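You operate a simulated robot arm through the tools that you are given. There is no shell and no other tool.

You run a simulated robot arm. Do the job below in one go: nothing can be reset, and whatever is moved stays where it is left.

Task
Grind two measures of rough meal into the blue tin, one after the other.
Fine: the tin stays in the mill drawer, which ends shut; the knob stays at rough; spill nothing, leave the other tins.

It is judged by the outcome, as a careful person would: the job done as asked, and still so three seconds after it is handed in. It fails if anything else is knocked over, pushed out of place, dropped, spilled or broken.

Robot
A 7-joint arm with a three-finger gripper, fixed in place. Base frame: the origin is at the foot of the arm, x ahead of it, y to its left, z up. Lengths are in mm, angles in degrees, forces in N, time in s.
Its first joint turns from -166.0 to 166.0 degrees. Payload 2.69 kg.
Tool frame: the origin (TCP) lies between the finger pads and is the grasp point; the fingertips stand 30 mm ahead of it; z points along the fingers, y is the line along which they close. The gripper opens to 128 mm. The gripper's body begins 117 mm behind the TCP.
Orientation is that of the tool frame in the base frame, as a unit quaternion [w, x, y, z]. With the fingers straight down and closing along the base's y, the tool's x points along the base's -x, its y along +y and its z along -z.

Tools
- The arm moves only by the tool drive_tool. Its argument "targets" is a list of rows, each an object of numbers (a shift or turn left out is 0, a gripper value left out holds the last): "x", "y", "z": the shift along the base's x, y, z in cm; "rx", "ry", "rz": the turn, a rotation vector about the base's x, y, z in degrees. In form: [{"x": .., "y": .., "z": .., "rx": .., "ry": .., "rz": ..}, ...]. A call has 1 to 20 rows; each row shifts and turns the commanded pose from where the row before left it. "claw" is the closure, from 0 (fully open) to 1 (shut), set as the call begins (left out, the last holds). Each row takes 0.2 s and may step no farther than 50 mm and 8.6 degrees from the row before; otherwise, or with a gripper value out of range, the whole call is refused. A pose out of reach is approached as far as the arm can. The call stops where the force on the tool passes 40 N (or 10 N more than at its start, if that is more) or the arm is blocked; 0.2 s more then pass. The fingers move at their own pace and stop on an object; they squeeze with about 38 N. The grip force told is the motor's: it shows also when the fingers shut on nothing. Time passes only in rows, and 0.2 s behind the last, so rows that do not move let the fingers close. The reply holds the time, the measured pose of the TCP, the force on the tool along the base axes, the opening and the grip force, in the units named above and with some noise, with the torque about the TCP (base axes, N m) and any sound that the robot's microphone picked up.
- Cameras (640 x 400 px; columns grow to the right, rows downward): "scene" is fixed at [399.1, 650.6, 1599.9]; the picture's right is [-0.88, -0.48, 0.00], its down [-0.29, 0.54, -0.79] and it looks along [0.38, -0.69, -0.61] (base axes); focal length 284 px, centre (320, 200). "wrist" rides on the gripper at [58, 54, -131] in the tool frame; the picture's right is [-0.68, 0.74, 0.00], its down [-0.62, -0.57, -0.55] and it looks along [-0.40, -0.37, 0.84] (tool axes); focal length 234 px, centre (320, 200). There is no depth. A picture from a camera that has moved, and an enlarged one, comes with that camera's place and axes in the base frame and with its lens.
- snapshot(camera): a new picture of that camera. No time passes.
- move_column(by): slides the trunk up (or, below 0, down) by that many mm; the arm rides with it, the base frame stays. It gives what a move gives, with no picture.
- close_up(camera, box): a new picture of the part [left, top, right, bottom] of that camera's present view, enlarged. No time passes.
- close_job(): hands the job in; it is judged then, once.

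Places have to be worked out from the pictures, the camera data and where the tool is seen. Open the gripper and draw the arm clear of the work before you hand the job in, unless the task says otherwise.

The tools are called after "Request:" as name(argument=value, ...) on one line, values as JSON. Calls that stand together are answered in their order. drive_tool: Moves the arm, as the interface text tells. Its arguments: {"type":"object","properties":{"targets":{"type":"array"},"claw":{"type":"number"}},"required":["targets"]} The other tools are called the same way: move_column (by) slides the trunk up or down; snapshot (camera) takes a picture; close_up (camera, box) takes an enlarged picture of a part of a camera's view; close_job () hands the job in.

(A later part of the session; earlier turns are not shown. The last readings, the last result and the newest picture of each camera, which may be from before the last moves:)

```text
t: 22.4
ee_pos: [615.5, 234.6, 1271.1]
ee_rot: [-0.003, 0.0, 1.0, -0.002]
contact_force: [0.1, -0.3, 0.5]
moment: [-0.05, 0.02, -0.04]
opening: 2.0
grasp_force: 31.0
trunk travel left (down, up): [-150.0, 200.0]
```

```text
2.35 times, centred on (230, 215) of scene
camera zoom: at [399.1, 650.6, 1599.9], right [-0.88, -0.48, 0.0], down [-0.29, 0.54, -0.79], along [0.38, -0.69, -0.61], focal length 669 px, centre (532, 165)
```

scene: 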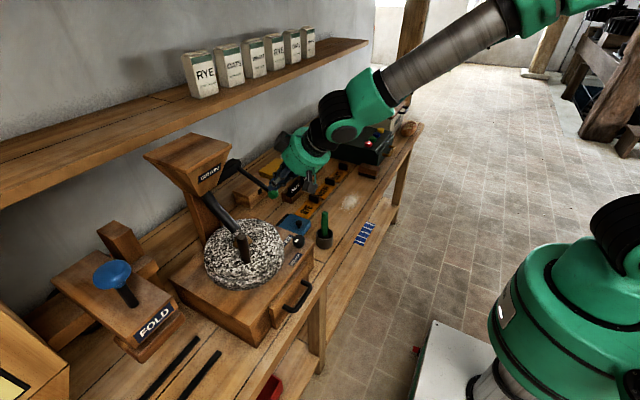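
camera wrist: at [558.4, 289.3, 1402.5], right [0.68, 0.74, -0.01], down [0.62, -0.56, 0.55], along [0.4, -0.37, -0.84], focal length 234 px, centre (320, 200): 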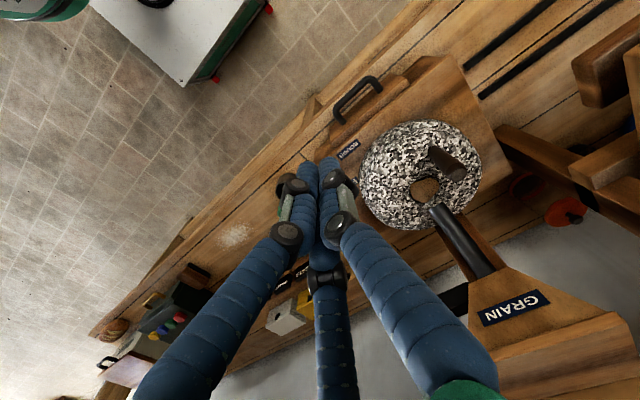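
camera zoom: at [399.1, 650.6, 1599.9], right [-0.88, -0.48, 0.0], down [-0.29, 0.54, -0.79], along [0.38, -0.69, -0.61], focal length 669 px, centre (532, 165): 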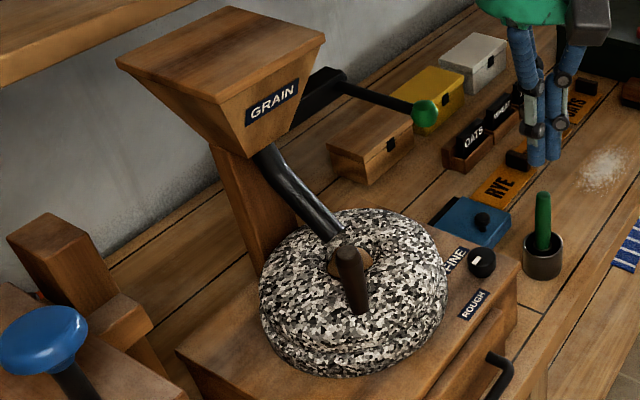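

The peg stands at about (784, 330), from z≈1041 up to 1128, with the stone's centre at about (840, 283), giving a radius of about 73. The chute comes over the far side. I tilt forward again, open the fingers to about 70 mm and stop short of the peg to check alignment.

Request:
drive_tool(targets=[{"x": 1.8, "y": 1.9, "z": -1.0, "ry": -8}, {"x": 1.8, "y": 1.9, "z": -1.4, "ry": -8}, {"x": 1.8, "y": 1.9, "z": -2.0, "ry": -8}, {"x": 1.8, "y": 1.9, "z": -2.0, "ry": -8}, {"x": 1.8, "y": 1.9, "z": -2.0, "ry": -8}, {}], claw=0.45)

Request:
snapshot(camera="wrist")

Request:
close_up(camera="scene", box=[180, 150, 380, 310])

```text
t: 23.8
ee_pos: [706.9, 331.9, 1185.2]
ee_rot: [0.34, 0.0, 0.941, -0.001]
contact_force: [0.6, -0.4, -0.1]
moment: [-0.06, -0.01, -0.05]
opening: 70.3
grasp_force: 0.1
trunk travel left (down, up): [-150.0, 200.0]
```

```text
taken
camera wrist: at [577.7, 385.2, 1250.4], right [0.52, 0.74, 0.43], down [0.12, -0.56, 0.82], along [0.84, -0.37, -0.38], focal length 234 px, centre (320, 200)
```

wrist: 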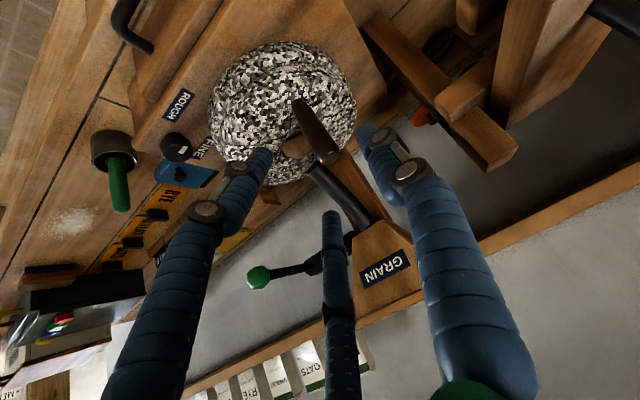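

```text
2.50 times, centred on (280, 230) of scene
camera zoom: at [399.1, 650.6, 1599.9], right [-0.88, -0.48, 0.0], down [-0.29, 0.54, -0.79], along [0.38, -0.69, -0.61], focal length 711 px, centre (420, 125)
```

zoom: 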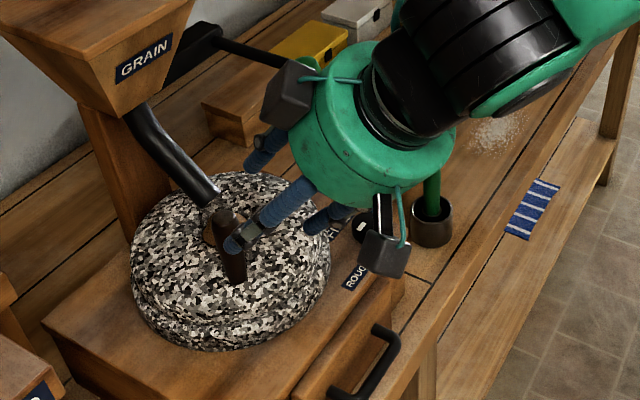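

The peg appears about (788, 325), between the open fingers. I slide in along the tool direction to straddle it, stopping with fingertips about 25 mm above the stone.

Request:
drive_tool(targets=[{"x": 2.0, "y": -0.6, "z": -2.2}, {"x": 2.0, "z": -2.2}, {"x": 2.0, "z": -2.2}, {"x": 1.0, "z": -1.1}, {}], claw=0.45)

Request:
snapshot(camera="wrist")

Request:
close_up(camera="scene", box=[180, 170, 340, 300])

```text
t: 25.0
ee_pos: [778.7, 323.6, 1109.6]
ee_rot: [0.339, 0.0, 0.941, -0.001]
contact_force: [0.3, -0.3, -0.3]
moment: [0.01, 0.03, 0.04]
opening: 70.5
grasp_force: 0.0
trunk travel left (down, up): [-150.0, 200.0]
```

```text
taken
camera wrist: at [648.0, 377.8, 1173.1], right [0.52, 0.74, 0.43], down [0.12, -0.56, 0.82], along [0.84, -0.37, -0.38], focal length 234 px, centre (320, 200)
```

wrist: 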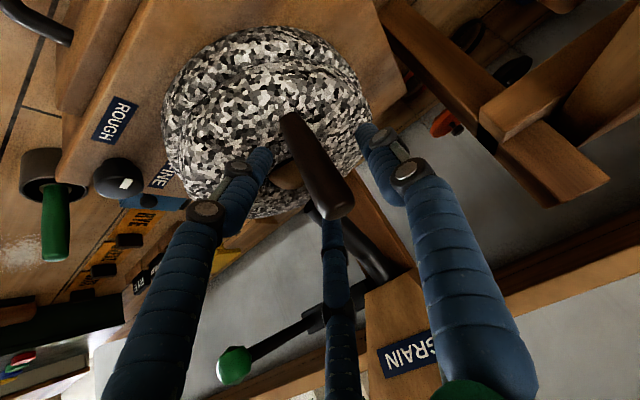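

```text
3.08 times, centred on (260, 235) of scene
camera zoom: at [399.1, 650.6, 1599.9], right [-0.88, -0.48, 0.0], down [-0.29, 0.54, -0.79], along [0.38, -0.69, -0.61], focal length 874 px, centre (505, 92)
```

zoom: 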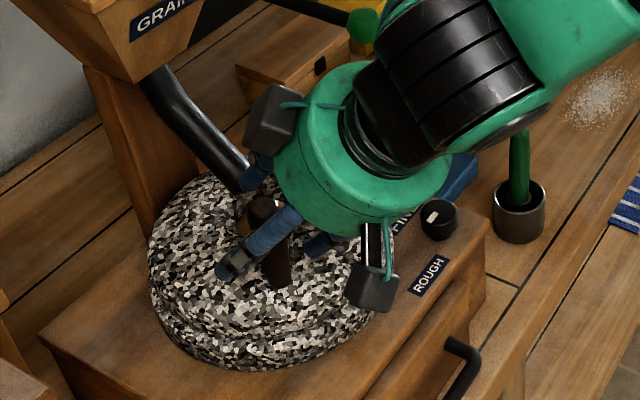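

The peg is between the fingers, near (780, 328). I lower a further 12 mm and close on it.

Request:
drive_tool(targets=[{"z": -1.2, "x": 0.2, "y": 0.3}, {}], claw=0.45)

Request:
drive_tool(targets=[{}, {}, {}], claw=1)

Request:
snapshot(camera="wrist")

Request:
close_up(camera="scene", box=[180, 170, 340, 300])

```text
t: 25.6
ee_pos: [779.0, 327.8, 1097.1]
ee_rot: [0.34, 0.001, 0.941, -0.002]
contact_force: [0.1, -0.2, -0.1]
moment: [0.03, -0.01, -0.02]
opening: 70.4
grasp_force: 0.0
trunk travel left (down, up): [-150.0, 200.0]
```

```text
t: 26.4
ee_pos: [779.7, 322.4, 1098.6]
ee_rot: [0.34, 0.003, 0.941, -0.004]
contact_force: [0.3, -11.8, 3.4]
moment: [-0.54, 0.1, -0.09]
opening: 33.2
grasp_force: 45.0
trunk travel left (down, up): [-150.0, 200.0]
stopped in row 3: the force on the tool passed its limit at 42 N (the readings are from after the stop); the commanded pose is now the measured one
```

```text
taken
camera wrist: at [651.3, 376.6, 1162.0], right [0.53, 0.73, 0.43], down [0.12, -0.56, 0.82], along [0.84, -0.38, -0.38], focal length 234 px, centre (320, 200)
```

wrist: 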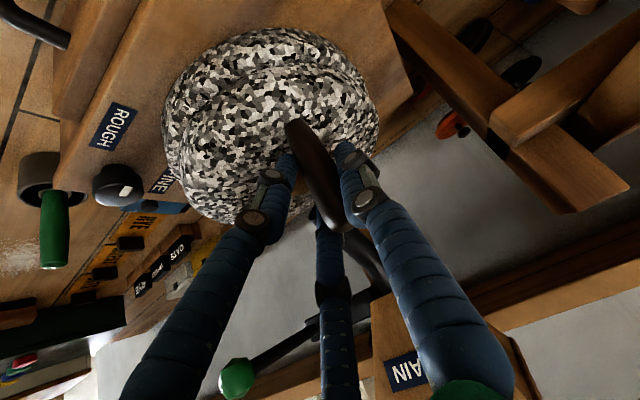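

```text
3.08 times, centred on (260, 235) of scene
camera zoom: at [399.1, 650.6, 1599.9], right [-0.88, -0.48, 0.0], down [-0.29, 0.54, -0.79], along [0.38, -0.69, -0.61], focal length 874 px, centre (505, 92)
```

zoom: 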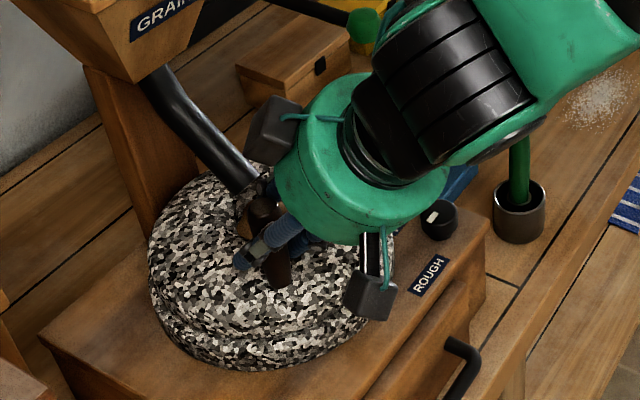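

I hold the peg (opening 33). The stone resists: the fingers met 42 N while centring toward +y. I try a small counter-clockwise turn about the stone's centre (≈836, 278), the tool yawing with the peg.

Request:
drive_tool(targets=[{"x": -0.35, "y": -0.5, "rz": 5}, {"x": -0.32, "y": -0.54, "rz": 5}, {"x": -0.27, "y": -0.56, "rz": 5}, {"x": -0.21, "y": -0.58, "rz": 5}], claw=1)

Request:
close_up(camera="scene", box=[180, 170, 340, 300])

```text
t: 27.4
ee_pos: [769.6, 302.4, 1098.3]
ee_rot: [0.335, -0.161, 0.927, 0.056]
contact_force: [26.5, -6.9, 5.2]
moment: [-0.33, 1.22, -0.02]
opening: 33.7
grasp_force: 44.8
trunk travel left (down, up): [-150.0, 200.0]
```

```text
3.08 times, centred on (260, 235) of scene
camera zoom: at [399.1, 650.6, 1599.9], right [-0.88, -0.48, 0.0], down [-0.29, 0.54, -0.79], along [0.38, -0.69, -0.61], focal length 874 px, centre (505, 92)
```

zoom: 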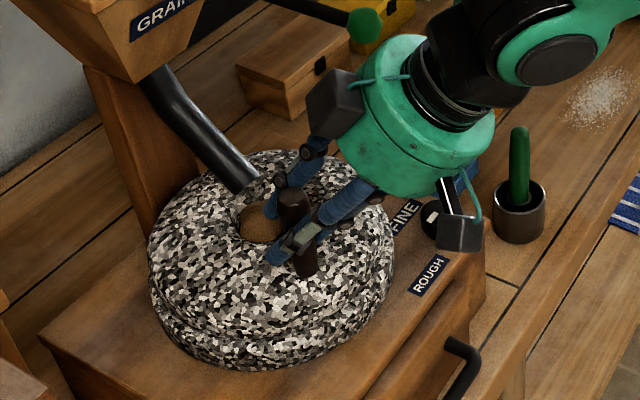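

The stone turns counter-clockwise; the sideways pull tells me the true centre is nearer (840, 283). I carry on along that corrected circle.

Request:
drive_tool(targets=[{"x": 0.2, "y": -0.57, "rz": 5}, {"x": -0.08, "y": -0.61, "rz": 5}, {"x": -0.02, "y": -0.62, "rz": 5}, {"x": 0.03, "y": -0.61, "rz": 5}, {"x": 0.08, "y": -0.62, "rz": 5}, {"x": 0.14, "y": -0.6, "rz": 5}], claw=1)

Request:
close_up(camera="scene", box=[180, 170, 340, 300])

Request:
snapshot(camera="wrist")

```text
t: 27.7
ee_pos: [767.5, 297.1, 1098.8]
ee_rot: [0.335, -0.171, 0.925, 0.061]
contact_force: [23.4, -5.1, -10.0]
moment: [0.11, 0.55, -0.05]
opening: 33.9
grasp_force: 45.0
out of reach, approached as far as the arm can: row 1
trunk travel left (down, up): [-150.0, 200.0]
stopped in row 1: the force on the tool passed its limit at 68 N (the readings are from after the stop); the commanded pose is now the measured one
```

```text
3.08 times, centred on (260, 235) of scene
camera zoom: at [399.1, 650.6, 1599.9], right [-0.88, -0.48, 0.0], down [-0.29, 0.54, -0.79], along [0.38, -0.69, -0.61], focal length 874 px, centre (505, 92)
```

zoom: 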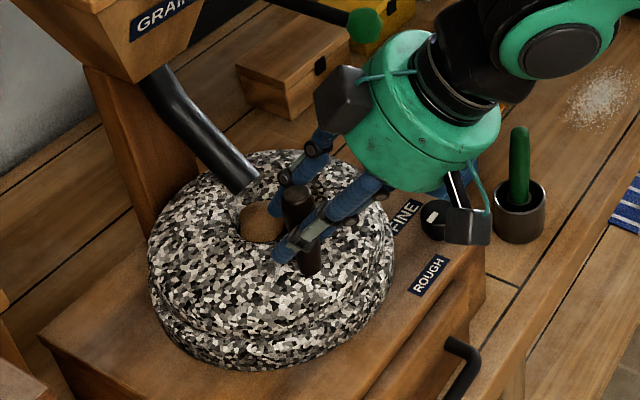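

```text
taken
camera wrist: at [628.1, 301.9, 1162.2], right [0.22, 0.87, 0.43], down [0.32, -0.48, 0.82], along [0.92, -0.04, -0.38], focal length 234 px, centre (320, 200)
```

wrist: 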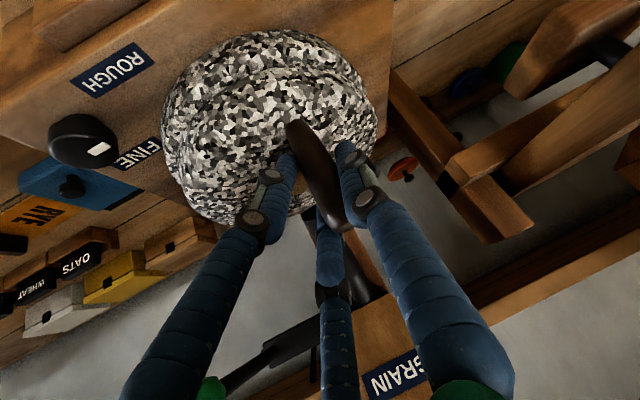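

Row 1 was out of the arm's reach in yaw, so I stop yawing with the peg. I loosen the fingers to a 42 mm cage around it and turn the tool back to no yaw; then I can sweep the peg sideways without twisting.

Request:
drive_tool(targets=[{}, {"x": 0.3}, {"rz": -7}, {"rz": -7}, {"rz": -6.5}, {}], claw=0.67)

Request:
snapshot(camera="wrist")

Request:
close_up(camera="scene", box=[180, 170, 340, 300])

```text
t: 29.1
ee_pos: [769.4, 299.6, 1100.5]
ee_rot: [0.341, -0.006, 0.94, 0.002]
contact_force: [-0.2, 0.4, 0.7]
moment: [0.01, -0.04, -0.04]
opening: 42.5
grasp_force: 0.1
trunk travel left (down, up): [-150.0, 200.0]
```

```text
taken
camera wrist: at [639.5, 352.1, 1163.2], right [0.51, 0.74, 0.43], down [0.13, -0.56, 0.82], along [0.85, -0.36, -0.38], focal length 234 px, centre (320, 200)
```

wrist: 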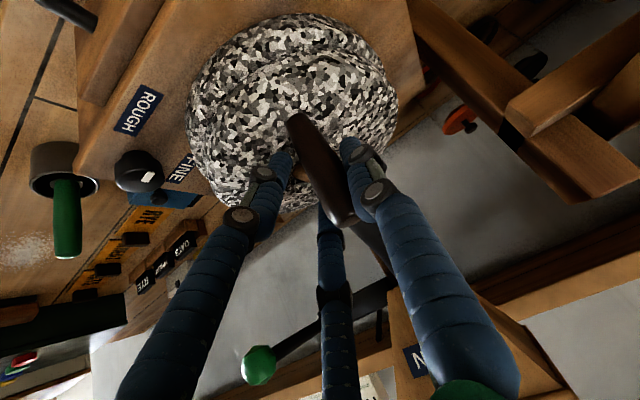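

```text
3.08 times, centred on (260, 235) of scene
camera zoom: at [399.1, 650.6, 1599.9], right [-0.88, -0.48, 0.0], down [-0.29, 0.54, -0.79], along [0.38, -0.69, -0.61], focal length 874 px, centre (505, 92)
```

zoom: 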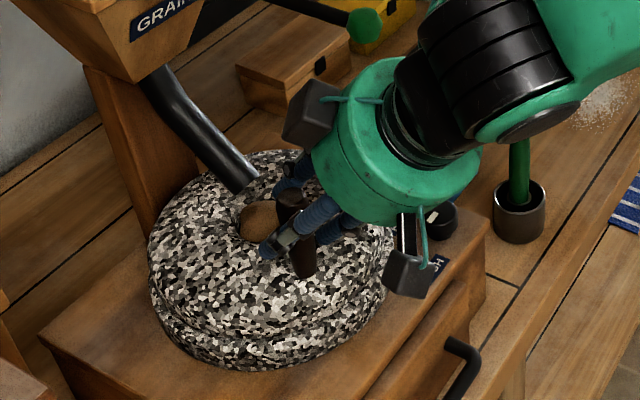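

The peg sits loosely in the cage with no force. I now sweep it along the circle toward −y (counter-clockwise as seen from above).

Request:
drive_tool(targets=[{"x": 0.1, "y": -0.93}, {"x": -0.04, "y": -0.73}, {"x": 0.04, "y": -0.73}, {"x": 0.11, "y": -0.73}, {"x": 0.19, "y": -0.7}, {"x": 0.26, "y": -0.69}, {"x": 0.34, "y": -0.65}, {"x": 0.4, "y": -0.61}], claw=0.67)

Request:
snapshot(camera="wrist")

Request:
close_up(camera="scene", box=[180, 170, 340, 300])

```text
t: 30.9
ee_pos: [782.8, 241.6, 1100.5]
ee_rot: [0.341, -0.005, 0.94, 0.0]
contact_force: [-0.2, 0.3, 0.0]
moment: [0.02, -0.03, -0.01]
opening: 42.3
grasp_force: 0.3
trunk travel left (down, up): [-150.0, 200.0]
```

```text
taken
camera wrist: at [653.0, 293.7, 1164.2], right [0.51, 0.74, 0.43], down [0.13, -0.56, 0.82], along [0.85, -0.36, -0.38], focal length 234 px, centre (320, 200)
```

wrist: 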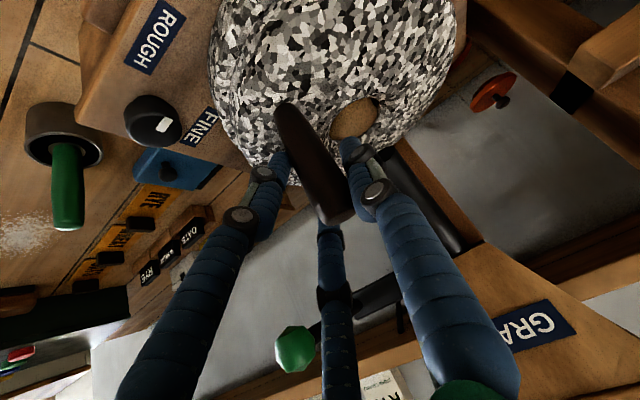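

```text
3.08 times, centred on (260, 235) of scene
camera zoom: at [399.1, 650.6, 1599.9], right [-0.88, -0.48, 0.0], down [-0.29, 0.54, -0.79], along [0.38, -0.69, -0.61], focal length 874 px, centre (505, 92)
```

zoom: 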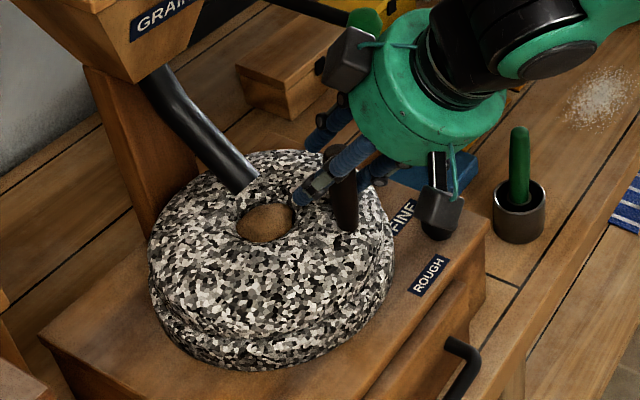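

The stone turns freely with almost no force, and grain is still in the eye. I carry on counter-clockwise to about 240°, then close to hold the peg and read its place.

Request:
drive_tool(targets=[{"x": 0.52, "y": -0.7}, {"x": 0.52, "y": -0.52}, {"x": 0.57, "y": -0.46}, {"x": 0.61, "y": -0.4}, {}], claw=0.67)

Request:
snapshot(camera="wrist")

Request:
close_up(camera="scene", box=[180, 150, 340, 280])

```text
t: 32.1
ee_pos: [805.0, 221.5, 1100.8]
ee_rot: [0.341, -0.006, 0.94, 0.001]
contact_force: [1.3, 1.0, -0.3]
moment: [0.0, 0.03, -0.04]
opening: 43.1
grasp_force: 1.0
trunk travel left (down, up): [-150.0, 200.0]
```

```text
taken
camera wrist: at [675.5, 273.5, 1164.2], right [0.51, 0.74, 0.43], down [0.13, -0.56, 0.82], along [0.85, -0.36, -0.38], focal length 234 px, centre (320, 200)
```

wrist: 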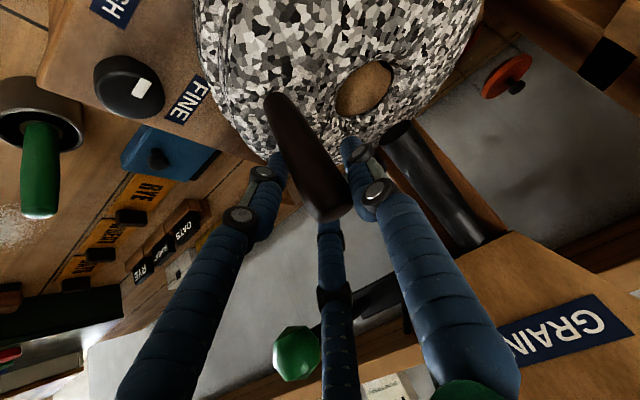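

```text
3.08 times, centred on (260, 215) of scene
camera zoom: at [399.1, 650.6, 1599.9], right [-0.88, -0.48, 0.0], down [-0.29, 0.54, -0.79], along [0.38, -0.69, -0.61], focal length 874 px, centre (505, 154)
```

zoom: 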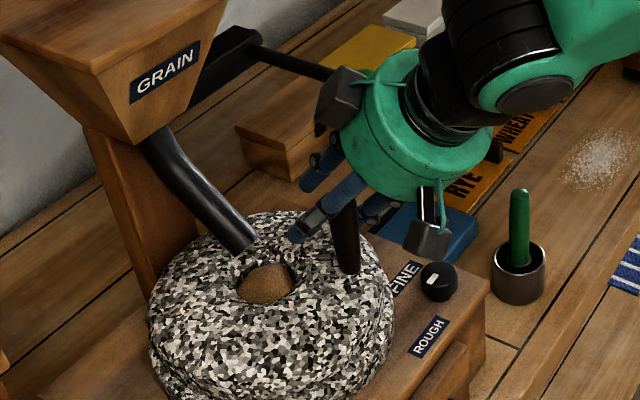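

The peg follows at about 240°, still with almost no force and no sound. I test the other direction by moving back a little along the circle, to learn whether the stone also turns clockwise.

Request:
drive_tool(targets=[{"x": -0.3, "y": 0.5}, {"x": -0.55, "y": 0.5}, {"x": -0.55, "y": 0.55}, {"x": -0.5, "y": 0.6}], claw=0.67)

Request:
close_up(camera="scene", box=[180, 150, 340, 280])

```text
t: 33.1
ee_pos: [787.0, 242.8, 1103.1]
ee_rot: [0.341, -0.005, 0.94, 0.002]
contact_force: [0.1, -0.1, -1.3]
moment: [0.02, -0.03, -0.02]
opening: 42.3
grasp_force: 0.2
trunk travel left (down, up): [-150.0, 200.0]
```

```text
3.08 times, centred on (260, 215) of scene
camera zoom: at [399.1, 650.6, 1599.9], right [-0.88, -0.48, 0.0], down [-0.29, 0.54, -0.79], along [0.38, -0.69, -0.61], focal length 874 px, centre (505, 154)
```

zoom: 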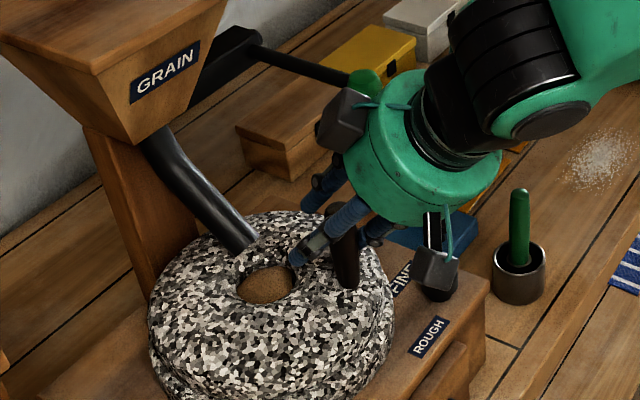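

Clockwise works too (the peg came back with it). I sweep it clockwise across the near side to about 141° and watch for a stop, a sound, or the grain level falling.

Request:
drive_tool(targets=[{"x": -0.57, "y": 0.66, "z": -0.2}, {"x": -0.37, "y": 0.63}, {"x": -0.3, "y": 0.67}, {"x": -0.22, "y": 0.7}, {"x": -0.15, "y": 0.71}, {"x": -0.08, "y": 0.73}, {"y": 0.74}, {"x": 0.08, "y": 0.73}, {"x": 0.15, "y": 0.71}, {"x": 0.22, "y": 0.7}, {"x": 0.3, "y": 0.67}, {"x": 0.37, "y": 0.63}, {"x": 0.43, "y": 0.6}], claw=0.67)

Request:
close_up(camera="scene", box=[180, 150, 340, 280])

Request:
snapshot(camera="wrist")

```text
t: 35.9
ee_pos: [785.0, 328.4, 1099.6]
ee_rot: [0.341, -0.004, 0.94, 0.0]
contact_force: [-5.6, -28.0, 6.1]
moment: [-1.24, 0.25, 0.06]
opening: 52.4
grasp_force: 7.9
trunk travel left (down, up): [-150.0, 200.0]
```

```text
3.08 times, centred on (260, 215) of scene
camera zoom: at [399.1, 650.6, 1599.9], right [-0.88, -0.48, 0.0], down [-0.29, 0.54, -0.79], along [0.38, -0.69, -0.61], focal length 874 px, centre (505, 154)
```

zoom: 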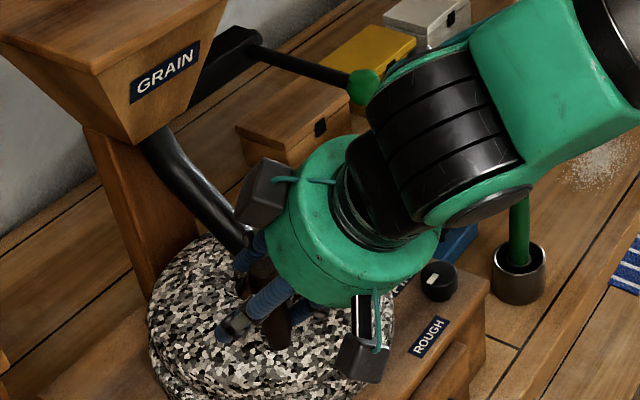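

```text
taken
camera wrist: at [654.8, 380.1, 1162.5], right [0.51, 0.74, 0.43], down [0.12, -0.56, 0.82], along [0.85, -0.37, -0.38], focal length 234 px, centre (320, 200)
```

wrist: 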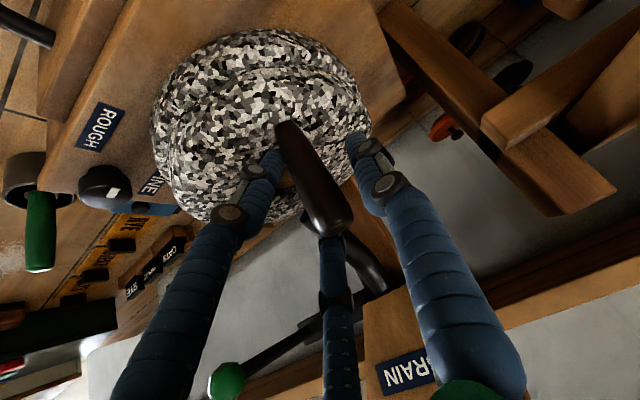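

Near its starting place (about 147°) the stone meets a hard stop clockwise, so it has a limited stroke and starts at one end; it must be swung counter-clockwise toward the other end. I back off, sweep it to about 201° in the cage, then yaw the tool −24° about the peg to keep well away from the lever ball beyond.

Request:
drive_tool(targets=[{"x": -0.36, "y": -1.16}, {"x": -0.07, "y": -0.34}, {"x": -0.37, "y": -0.63}, {"x": -0.3, "y": -0.67}, {"x": -0.22, "y": -0.7}, {"x": -0.15, "y": -0.71}, {"x": -0.08, "y": -0.73}, {"y": -0.74}, {"x": 0.08, "y": -0.73}, {"x": 0.15, "y": -0.71}, {"x": 0.22, "y": -0.7}, {}, {"y": 0.2, "rz": -6}, {"y": 0.2, "rz": -6}, {"rz": -6}, {"rz": -6}, {}], claw=0.67)

Request:
snapshot(camera="wrist")

Request:
close_up(camera="scene", box=[180, 150, 340, 280])

```text
t: 39.5
ee_pos: [774.2, 257.6, 1099.3]
ee_rot: [0.334, 0.19, 0.92, -0.07]
contact_force: [0.0, 0.2, 0.3]
moment: [-0.01, 0.02, 0.0]
opening: 42.1
grasp_force: 0.2
trunk travel left (down, up): [-150.0, 200.0]
```

```text
taken
camera wrist: at [676.5, 357.7, 1162.0], right [0.77, 0.47, 0.43], down [-0.11, -0.57, 0.82], along [0.63, -0.68, -0.38], focal length 234 px, centre (320, 200)
```

wrist: 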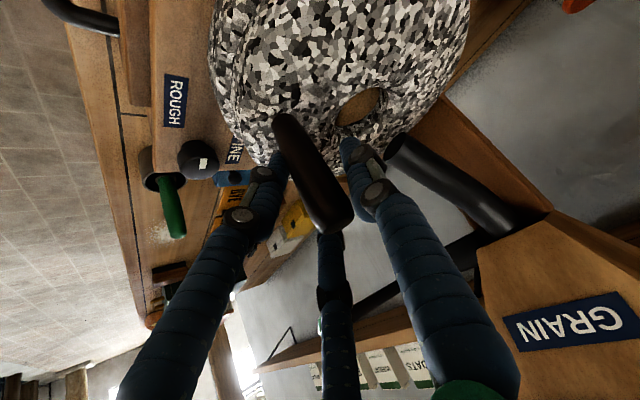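

```text
3.08 times, centred on (260, 215) of scene
camera zoom: at [399.1, 650.6, 1599.9], right [-0.88, -0.48, 0.0], down [-0.29, 0.54, -0.79], along [0.38, -0.69, -0.61], focal length 874 px, centre (505, 154)
```

zoom: 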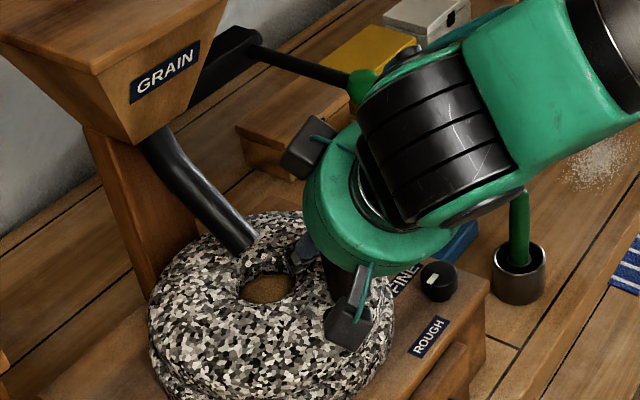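

The peg is caged at about 201°, tool yawed with the body away from the lever. I close on the peg and then follow the circle a few steps with force checks.

Request:
drive_tool(targets=[{}, {}, {}], claw=1)

```text
t: 40.3
ee_pos: [772.4, 255.7, 1098.3]
ee_rot: [0.333, 0.191, 0.921, -0.071]
contact_force: [-16.1, -9.3, -8.2]
moment: [-1.47, 1.17, -0.17]
opening: 32.7
grasp_force: 45.1
trunk travel left (down, up): [-150.0, 200.0]
```

The peg pulls the tool slightly outward, suggesting the centre is near (838, 278). I follow that corrected circle for about 24° more.

Request:
drive_tool(targets=[{"x": -0.15, "y": -0.5}, {"x": 0.1, "y": -0.48}, {"x": 0.35, "y": -0.66}, {"x": 0.42, "y": -0.62}, {"x": 0.48, "y": -0.58}], claw=1)

```text
t: 41.5
ee_pos: [786.9, 227.4, 1098.3]
ee_rot: [0.333, 0.19, 0.921, -0.071]
contact_force: [-2.5, -0.6, -20.9]
moment: [-0.83, 0.82, -0.03]
opening: 33.3
grasp_force: 44.4
trunk travel left (down, up): [-150.0, 200.0]
```

Sideways forces are small now, so the circle is right. I go on toward 265°.

Request:
drive_tool(targets=[{"x": 0.54, "y": -0.53, "z": -0.1}, {"x": 0.59, "y": -0.46}, {"x": 0.63, "y": -0.39}, {"x": 0.68, "y": -0.33}], claw=1)

Request:
close_up(camera="scene", box=[180, 130, 340, 260])

Request:
snapshot(camera="wrist")

```text
t: 42.3
ee_pos: [800.8, 215.5, 1098.7]
ee_rot: [0.334, 0.191, 0.92, -0.071]
contact_force: [-12.1, -3.8, 6.2]
moment: [0.09, 0.78, 0.26]
opening: 31.5
grasp_force: 45.3
trunk travel left (down, up): [-150.0, 200.0]
stopped in row 4: the force on the tool passed its limit at 58 N (the readings are from after the stop); the commanded pose is now the measured one
```

```text
3.08 times, centred on (260, 195) of scene
camera zoom: at [399.1, 650.6, 1599.9], right [-0.88, -0.48, 0.0], down [-0.29, 0.54, -0.79], along [0.38, -0.69, -0.61], focal length 874 px, centre (505, 215)
```

zoom: 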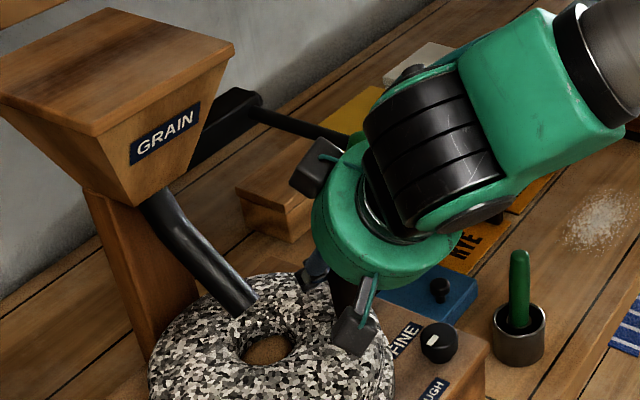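

```text
taken
camera wrist: at [702.8, 315.6, 1161.2], right [0.77, 0.47, 0.43], down [-0.11, -0.56, 0.82], along [0.63, -0.68, -0.38], focal length 234 px, centre (320, 200)
```

wrist: 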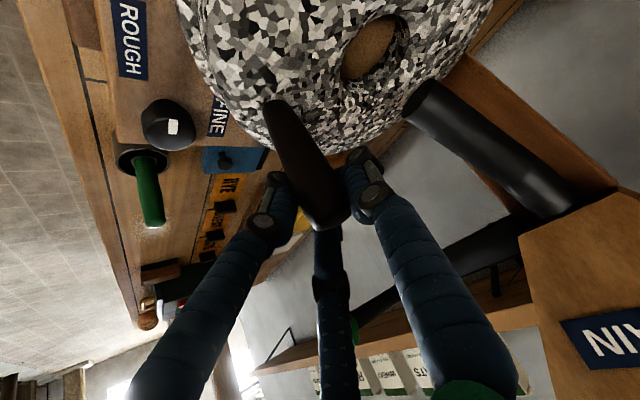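

The force rose sharply at about 239°, roughly 90° from the first stop, so this looks like the other end of the stroke. I look at the grain in the eye for change.

Request:
close_up(camera="wrist", box=[320, 0, 440, 100])

Request:
close_up(camera="scene", box=[220, 210, 280, 260])

Request:
snapshot(camera="scene")

```text
4.00 times, centred on (380, 50) of wrist
camera zoom: at [702.8, 315.6, 1161.2], right [0.77, 0.47, 0.43], down [-0.11, -0.56, 0.82], along [0.63, -0.68, -0.38], focal length 937 px, centre (80, 800)
```

zoom: 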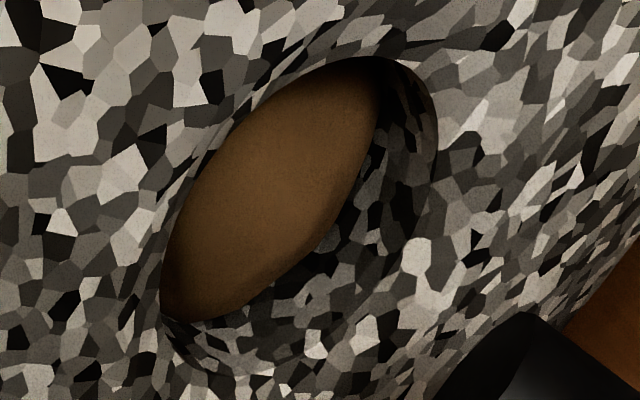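

```text
8.00 times, centred on (250, 235) of scene
camera zoom: at [399.1, 650.6, 1599.9], right [-0.88, -0.48, 0.0], down [-0.29, 0.54, -0.79], along [0.38, -0.69, -0.61], focal length 2274 px, centre (880, -80)
```

zoom: 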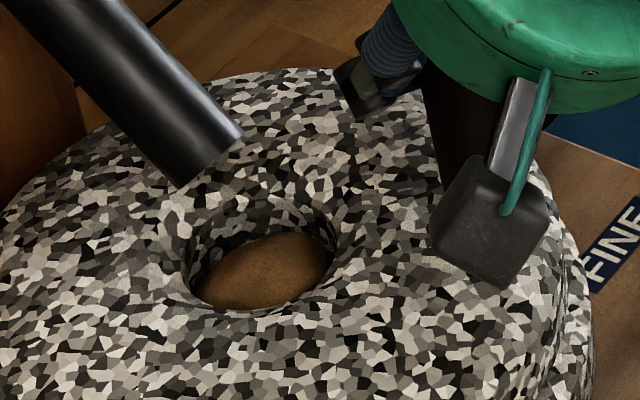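

```text
taken
```

scene: 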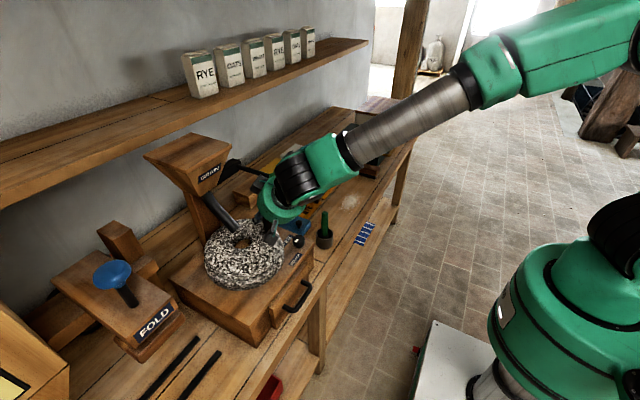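

The grain level in the eye has sunk compared with just after dosing, so turning back and forth through the stroke does grind it. I loosen to the cage, undo the yaw, and sweep clockwise to just short of the first stop.

Request:
drive_tool(targets=[{}, {"rz": 6}, {"rz": 6}, {"rz": 6}, {"rz": 5.5}, {"x": -0.46, "y": 0.65}, {"x": -0.46, "y": 0.65}, {"x": -0.71, "y": 0.71}, {"x": -0.6, "y": 0.8}, {"x": -0.48, "y": 0.87}, {"x": -0.36, "y": 0.93}, {"x": -0.22, "y": 0.97}, {"x": -0.09, "y": 1.0}, {"x": 0.05, "y": 0.99}, {"x": 0.19, "y": 0.98}, {"x": 0.33, "y": 0.94}, {"x": 0.39, "y": 0.78}, {"x": 0.19, "y": 0.32}], claw=0.67)

Request:
close_up(camera="scene", box=[180, 170, 340, 300])

```text
t: 46.1
ee_pos: [777.8, 321.9, 1096.5]
ee_rot: [0.341, -0.001, 0.94, -0.001]
contact_force: [0.7, -0.2, 0.1]
moment: [-0.02, -0.02, 0.03]
opening: 43.1
grasp_force: 0.8
trunk travel left (down, up): [-150.0, 200.0]
```

```text
3.08 times, centred on (260, 235) of scene
camera zoom: at [399.1, 650.6, 1599.9], right [-0.88, -0.48, 0.0], down [-0.29, 0.54, -0.79], along [0.38, -0.69, -0.61], focal length 874 px, centre (505, 92)
```

zoom: 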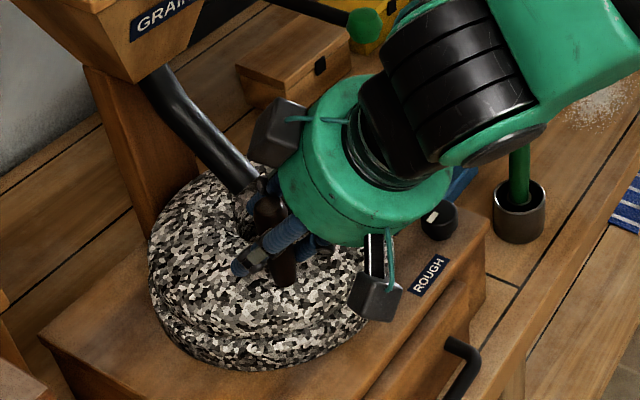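

Smooth and free. I sweep counter-clockwise to near the far stop and look into the eye again.

Request:
drive_tool(targets=[{"x": -0.1, "y": -0.6, "z": 0.2}, {"x": -0.09, "y": -0.61}, {"x": -0.39, "y": -0.79}, {"x": -0.33, "y": -0.94}, {"x": -0.19, "y": -0.98}, {"x": -0.05, "y": -0.99}, {"x": 0.09, "y": -1.0}, {"x": 0.22, "y": -0.97}, {"x": 0.36, "y": -0.93}, {"x": 0.48, "y": -0.87}, {"x": 0.6, "y": -0.8}, {"x": 0.71, "y": -0.71}, {"x": 0.59, "y": -0.46}], claw=0.67)

Request:
close_up(camera="scene", box=[220, 210, 280, 260])

Request:
close_up(camera="wrist", box=[260, 20, 460, 150])

```text
t: 48.9
ee_pos: [798.4, 214.7, 1099.8]
ee_rot: [0.341, -0.002, 0.94, -0.001]
contact_force: [-3.6, 13.6, -3.0]
moment: [-0.33, -0.26, -0.1]
opening: 53.6
grasp_force: 6.7
trunk travel left (down, up): [-150.0, 200.0]
```

```text
8.00 times, centred on (250, 235) of scene
camera zoom: at [399.1, 650.6, 1599.9], right [-0.88, -0.48, 0.0], down [-0.29, 0.54, -0.79], along [0.38, -0.69, -0.61], focal length 2274 px, centre (880, -80)
```

zoom: 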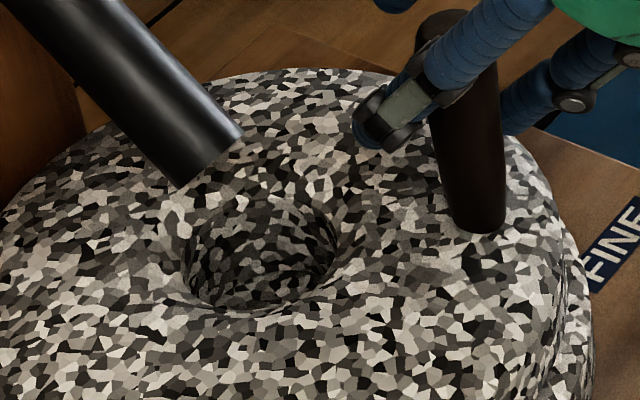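

```text
3.08 times, centred on (360, 85) of wrist
camera zoom: at [668.4, 269.3, 1161.8], right [0.52, 0.74, 0.43], down [0.12, -0.56, 0.82], along [0.85, -0.37, -0.38], focal length 720 px, centre (197, 554)
```

zoom: 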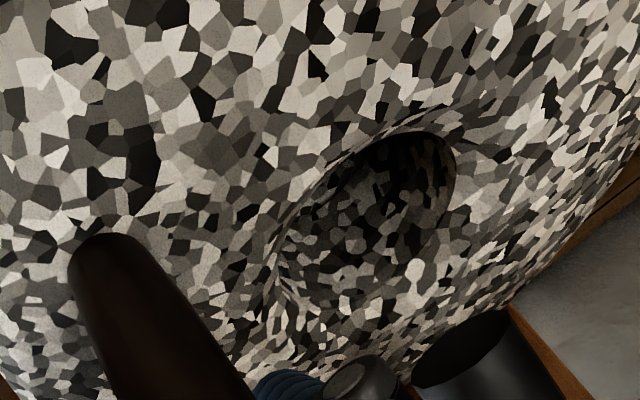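

The eye is now empty: the first measure is ground through. I swing the stone back clockwise to its starting side, which also clears any last bit.

Request:
drive_tool(targets=[{"x": -0.3, "y": 0.7}, {"x": -0.3, "y": 0.66}, {"x": -0.71, "y": 0.71}, {"x": -0.6, "y": 0.8}, {"x": -0.48, "y": 0.87}, {"x": -0.36, "y": 0.93}, {"x": -0.22, "y": 0.97}, {"x": -0.09, "y": 1.0}, {"x": 0.05, "y": 0.99}, {"x": 0.19, "y": 0.98}, {"x": 0.33, "y": 0.94}, {"x": 0.39, "y": 0.78}, {"x": 0.19, "y": 0.32}], claw=0.67)

Request:
close_up(camera="scene", box=[180, 170, 340, 300])

Request:
snapshot(camera="wrist")

```text
t: 51.7
ee_pos: [777.8, 320.8, 1099.4]
ee_rot: [0.34, -0.002, 0.94, -0.001]
contact_force: [0.7, -0.4, -0.7]
moment: [-0.05, 0.0, -0.08]
opening: 43.0
grasp_force: 0.3
trunk travel left (down, up): [-150.0, 200.0]
```

```text
3.08 times, centred on (260, 235) of scene
camera zoom: at [399.1, 650.6, 1599.9], right [-0.88, -0.48, 0.0], down [-0.29, 0.54, -0.79], along [0.38, -0.69, -0.61], focal length 874 px, centre (505, 92)
```

zoom: 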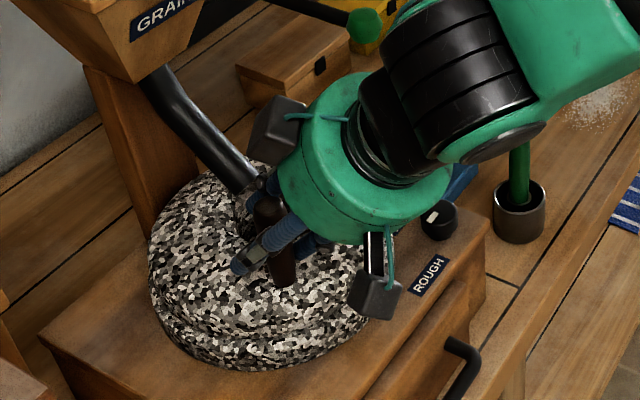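

```text
taken
camera wrist: at [649.2, 375.2, 1162.3], right [0.52, 0.74, 0.43], down [0.12, -0.56, 0.82], along [0.85, -0.37, -0.38], focal length 234 px, centre (320, 200)
```

wrist: 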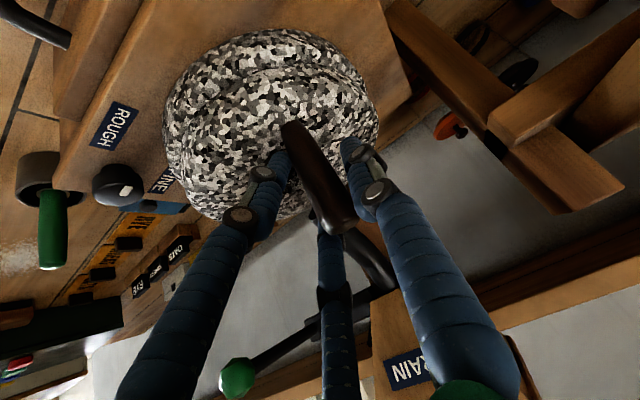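

I centre on the peg, withdraw along the tool axis, rise, close the fingers and go back above the lever ball.

Request:
drive_tool(targets=[{"y": -0.4}, {"x": -1.7, "z": 2.0}, {"x": -1.8, "z": 2.2}, {"x": -1.8, "z": 2.2}, {"x": -1.8, "z": 2.2}, {"x": -0.5, "z": 3.0}, {"y": -2.0, "z": 3.0}, {"y": -4.5}, {"y": -4.5}, {"y": -4.5}, {"y": -1.0}], claw=0.67)

Request:
close_up(camera="scene", box=[180, 130, 340, 300])

Request:
snapshot(camera="wrist")

```text
t: 54.1
ee_pos: [702.7, 151.4, 1245.4]
ee_rot: [0.339, 0.0, 0.941, -0.002]
contact_force: [0.2, -0.7, 0.4]
moment: [0.0, 0.01, 0.01]
opening: 42.4
grasp_force: 0.1
trunk travel left (down, up): [-150.0, 200.0]
```

```text
2.35 times, centred on (260, 215) of scene
camera zoom: at [399.1, 650.6, 1599.9], right [-0.88, -0.48, 0.0], down [-0.29, 0.54, -0.79], along [0.38, -0.69, -0.61], focal length 669 px, centre (461, 165)
```

zoom: 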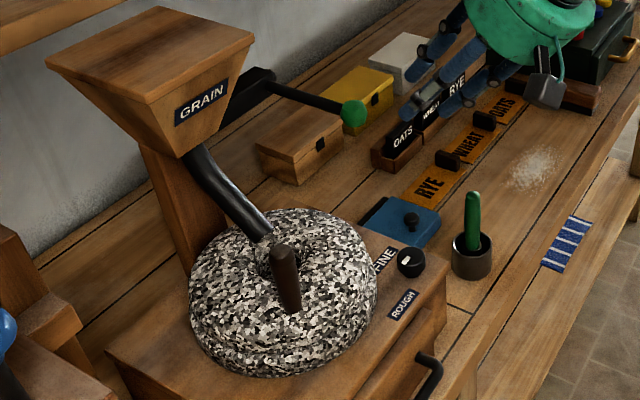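

```text
taken
camera wrist: at [573.1, 204.9, 1308.5], right [0.52, 0.74, 0.43], down [0.12, -0.56, 0.82], along [0.85, -0.37, -0.38], focal length 234 px, centre (320, 200)
```

wrist: 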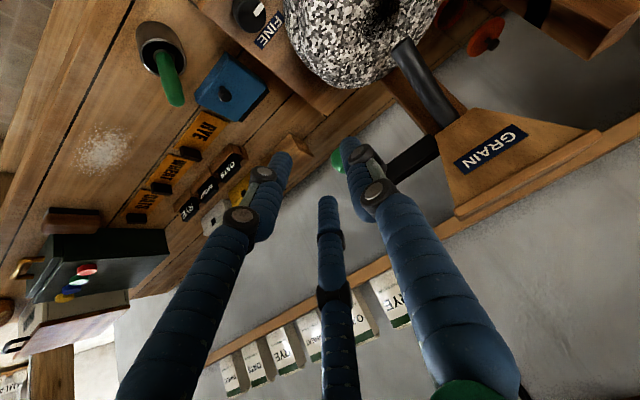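

Everything else is unmoved and the eye is empty. I close the fingers and move above the ball as before.

Request:
drive_tool(targets=[{}, {"x": 4.3, "y": 0.1}, {"x": 4.2, "y": 0.1}, {}], claw=1)

Request:
close_up(camera="wrist", box=[240, 60, 440, 200])

```text
t: 55.1
ee_pos: [789.7, 154.8, 1244.7]
ee_rot: [0.34, -0.001, 0.941, -0.001]
contact_force: [1.2, 0.2, -0.9]
moment: [0.01, 0.04, -0.05]
opening: 2.3
grasp_force: 31.5
trunk travel left (down, up): [-150.0, 200.0]
```

```text
2.86 times, centred on (340, 130) of wrist
camera zoom: at [660.3, 208.1, 1308.2], right [0.52, 0.74, 0.43], down [0.12, -0.56, 0.82], along [0.85, -0.37, -0.38], focal length 669 px, centre (263, 400)
```

zoom: 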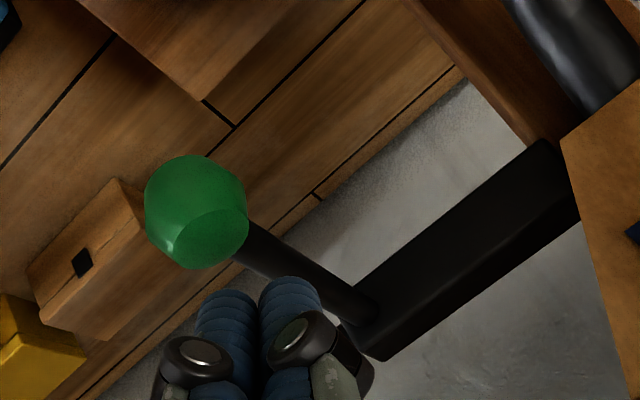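

The placement matches the first pull (tip just above the ball). I press the lever down once along its arc to its stop.

Request:
drive_tool(targets=[{"x": 0.3, "y": -0.3, "z": -1.2}, {"x": 0.1, "z": -1.0}, {"z": -0.6}, {"z": -0.6}, {"z": -0.6}, {"x": 0.1, "z": -0.6}, {"x": 0.1, "z": -0.6}, {"x": 0.1, "z": -0.6}, {"x": 0.25, "z": -0.8}, {"x": 0.25, "z": -0.7}, {"x": 0.2, "z": -0.6}, {}], claw=1)

Request:
close_up(camera="scene", box=[200, 120, 340, 270])

```text
t: 57.7
ee_pos: [801.4, 152.2, 1166.9]
ee_rot: [0.341, -0.001, 0.94, 0.0]
contact_force: [-5.9, -0.3, 4.3]
moment: [-0.07, 0.11, 0.04]
opening: 2.1
grasp_force: 31.3
trunk travel left (down, up): [-150.0, 200.0]
```

```text
2.67 times, centred on (270, 195) of scene
camera zoom: at [399.1, 650.6, 1599.9], right [-0.88, -0.48, 0.0], down [-0.29, 0.54, -0.79], along [0.38, -0.69, -0.61], focal length 758 px, centre (453, 213)
```

zoom: 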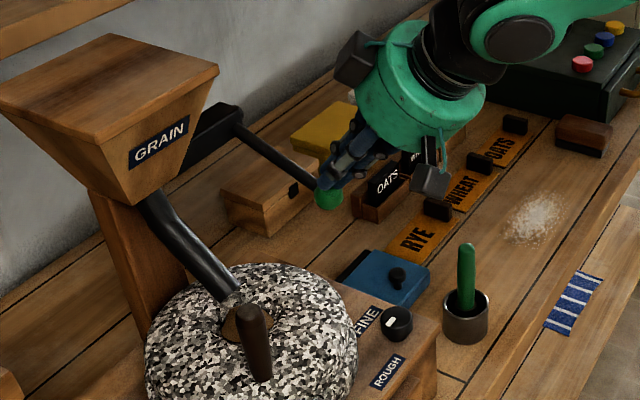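

Grain has already appeared in the eye. I finish the same stroke to the stop by a few millimetres, then let the lever return.

Request:
drive_tool(targets=[{"x": 0.2, "z": -0.3}, {"x": -0.4, "z": 0.9}, {"x": -0.4, "z": 1.2}, {"x": -0.3, "z": 1.5}, {"x": -0.3, "z": 2.0}, {"z": 2.0}, {"x": -3.0, "z": 0.5}, {"x": -4.0}, {"x": -3.0}, {}], claw=1)

Request:
close_up(camera="scene", box=[180, 130, 340, 300])

Request:
close_up(camera="scene", box=[225, 205, 265, 265])

```text
t: 59.9
ee_pos: [689.9, 151.5, 1243.9]
ee_rot: [0.34, -0.001, 0.94, -0.001]
contact_force: [0.4, 0.0, -0.4]
moment: [0.04, -0.04, 0.05]
opening: 2.2
grasp_force: 31.6
trunk travel left (down, up): [-150.0, 200.0]
```

```text
2.35 times, centred on (260, 215) of scene
camera zoom: at [399.1, 650.6, 1599.9], right [-0.88, -0.48, 0.0], down [-0.29, 0.54, -0.79], along [0.38, -0.69, -0.61], focal length 669 px, centre (461, 165)
```

zoom: 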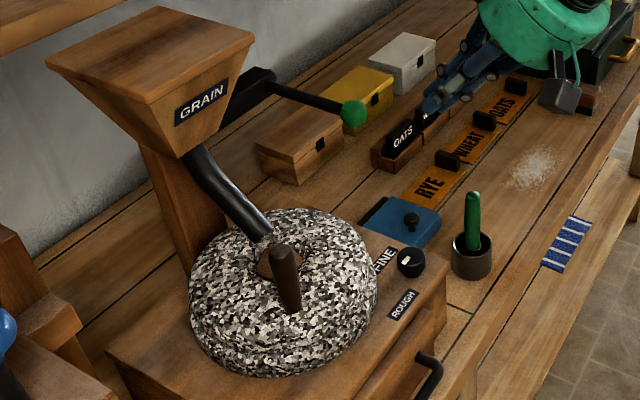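

```text
6.67 times, centred on (245, 235) of scene
camera zoom: at [399.1, 650.6, 1599.9], right [-0.88, -0.48, 0.0], down [-0.29, 0.54, -0.79], along [0.38, -0.69, -0.61], focal length 1895 px, centre (820, -33)
```

zoom: 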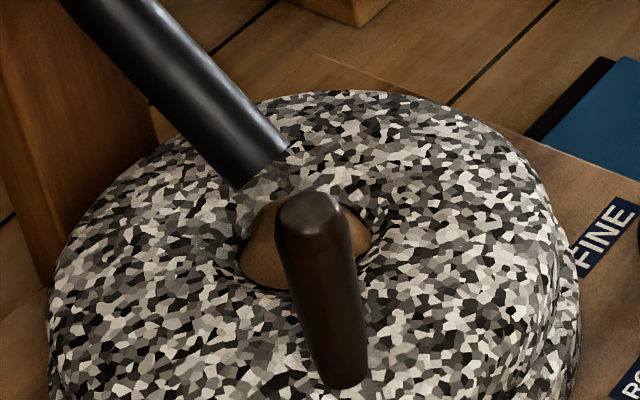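

The second measure lies in the eye at the same level as the first, and the lever is back up. I return to the peg with the fingers open and straddle it.

Request:
drive_tool(targets=[{"y": 4.2}, {"y": 4.2}, {"y": 4.2}, {"y": 4.0}, {"x": 0.5, "z": -2.0}, {"x": 1.2, "z": -3.5}, {}], claw=0.45)

Request:
snapshot(camera="wrist")

```text
t: 61.5
ee_pos: [707.8, 317.5, 1188.7]
ee_rot: [0.341, 0.0, 0.94, -0.001]
contact_force: [0.2, 0.0, -0.2]
moment: [-0.02, 0.01, 0.02]
opening: 70.4
grasp_force: 0.2
trunk travel left (down, up): [-150.0, 200.0]
```

```text
taken
camera wrist: at [578.3, 370.7, 1251.1], right [0.52, 0.74, 0.43], down [0.12, -0.56, 0.82], along [0.85, -0.37, -0.38], focal length 234 px, centre (320, 200)
```

wrist: 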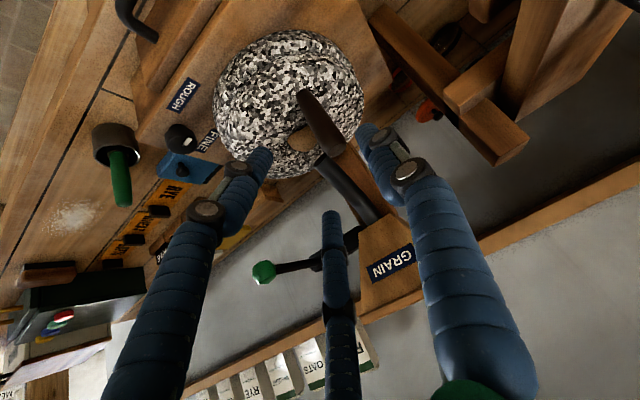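

The peg lies between the fingers. I slide in around it to the same depth as before, then narrow to the cage.

Request:
drive_tool(targets=[{"x": 1.8, "z": -2.2}, {"x": 1.8, "z": -2.3}, {"x": 1.8, "z": -2.3}, {"x": 1.6, "z": -2.2}, {}], claw=0.45)

Request:
drive_tool(targets=[{}, {}, {}], claw=0.67)

Request:
close_up(camera="wrist", box=[220, 80, 460, 260])

```text
t: 62.7
ee_pos: [778.0, 316.5, 1098.0]
ee_rot: [0.34, 0.0, 0.94, -0.002]
contact_force: [0.2, -0.1, -0.1]
moment: [-0.01, 0.01, 0.01]
opening: 70.2
grasp_force: 0.0
trunk travel left (down, up): [-150.0, 200.0]
```

```text
t: 63.5
ee_pos: [777.0, 317.7, 1099.4]
ee_rot: [0.341, -0.001, 0.94, -0.001]
contact_force: [0.6, -0.4, -0.2]
moment: [0.0, -0.02, 0.0]
opening: 42.3
grasp_force: 0.0
trunk travel left (down, up): [-150.0, 200.0]
```

```text
2.22 times, centred on (340, 170) of wrist
camera zoom: at [647.1, 370.8, 1161.9], right [0.52, 0.74, 0.43], down [0.12, -0.56, 0.82], along [0.85, -0.37, -0.38], focal length 520 px, centre (276, 267)
```

zoom: 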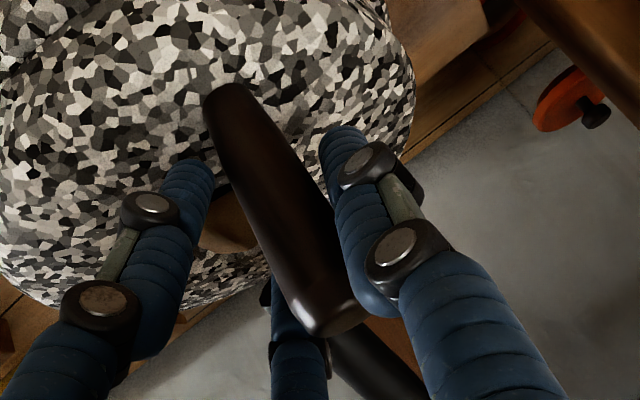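

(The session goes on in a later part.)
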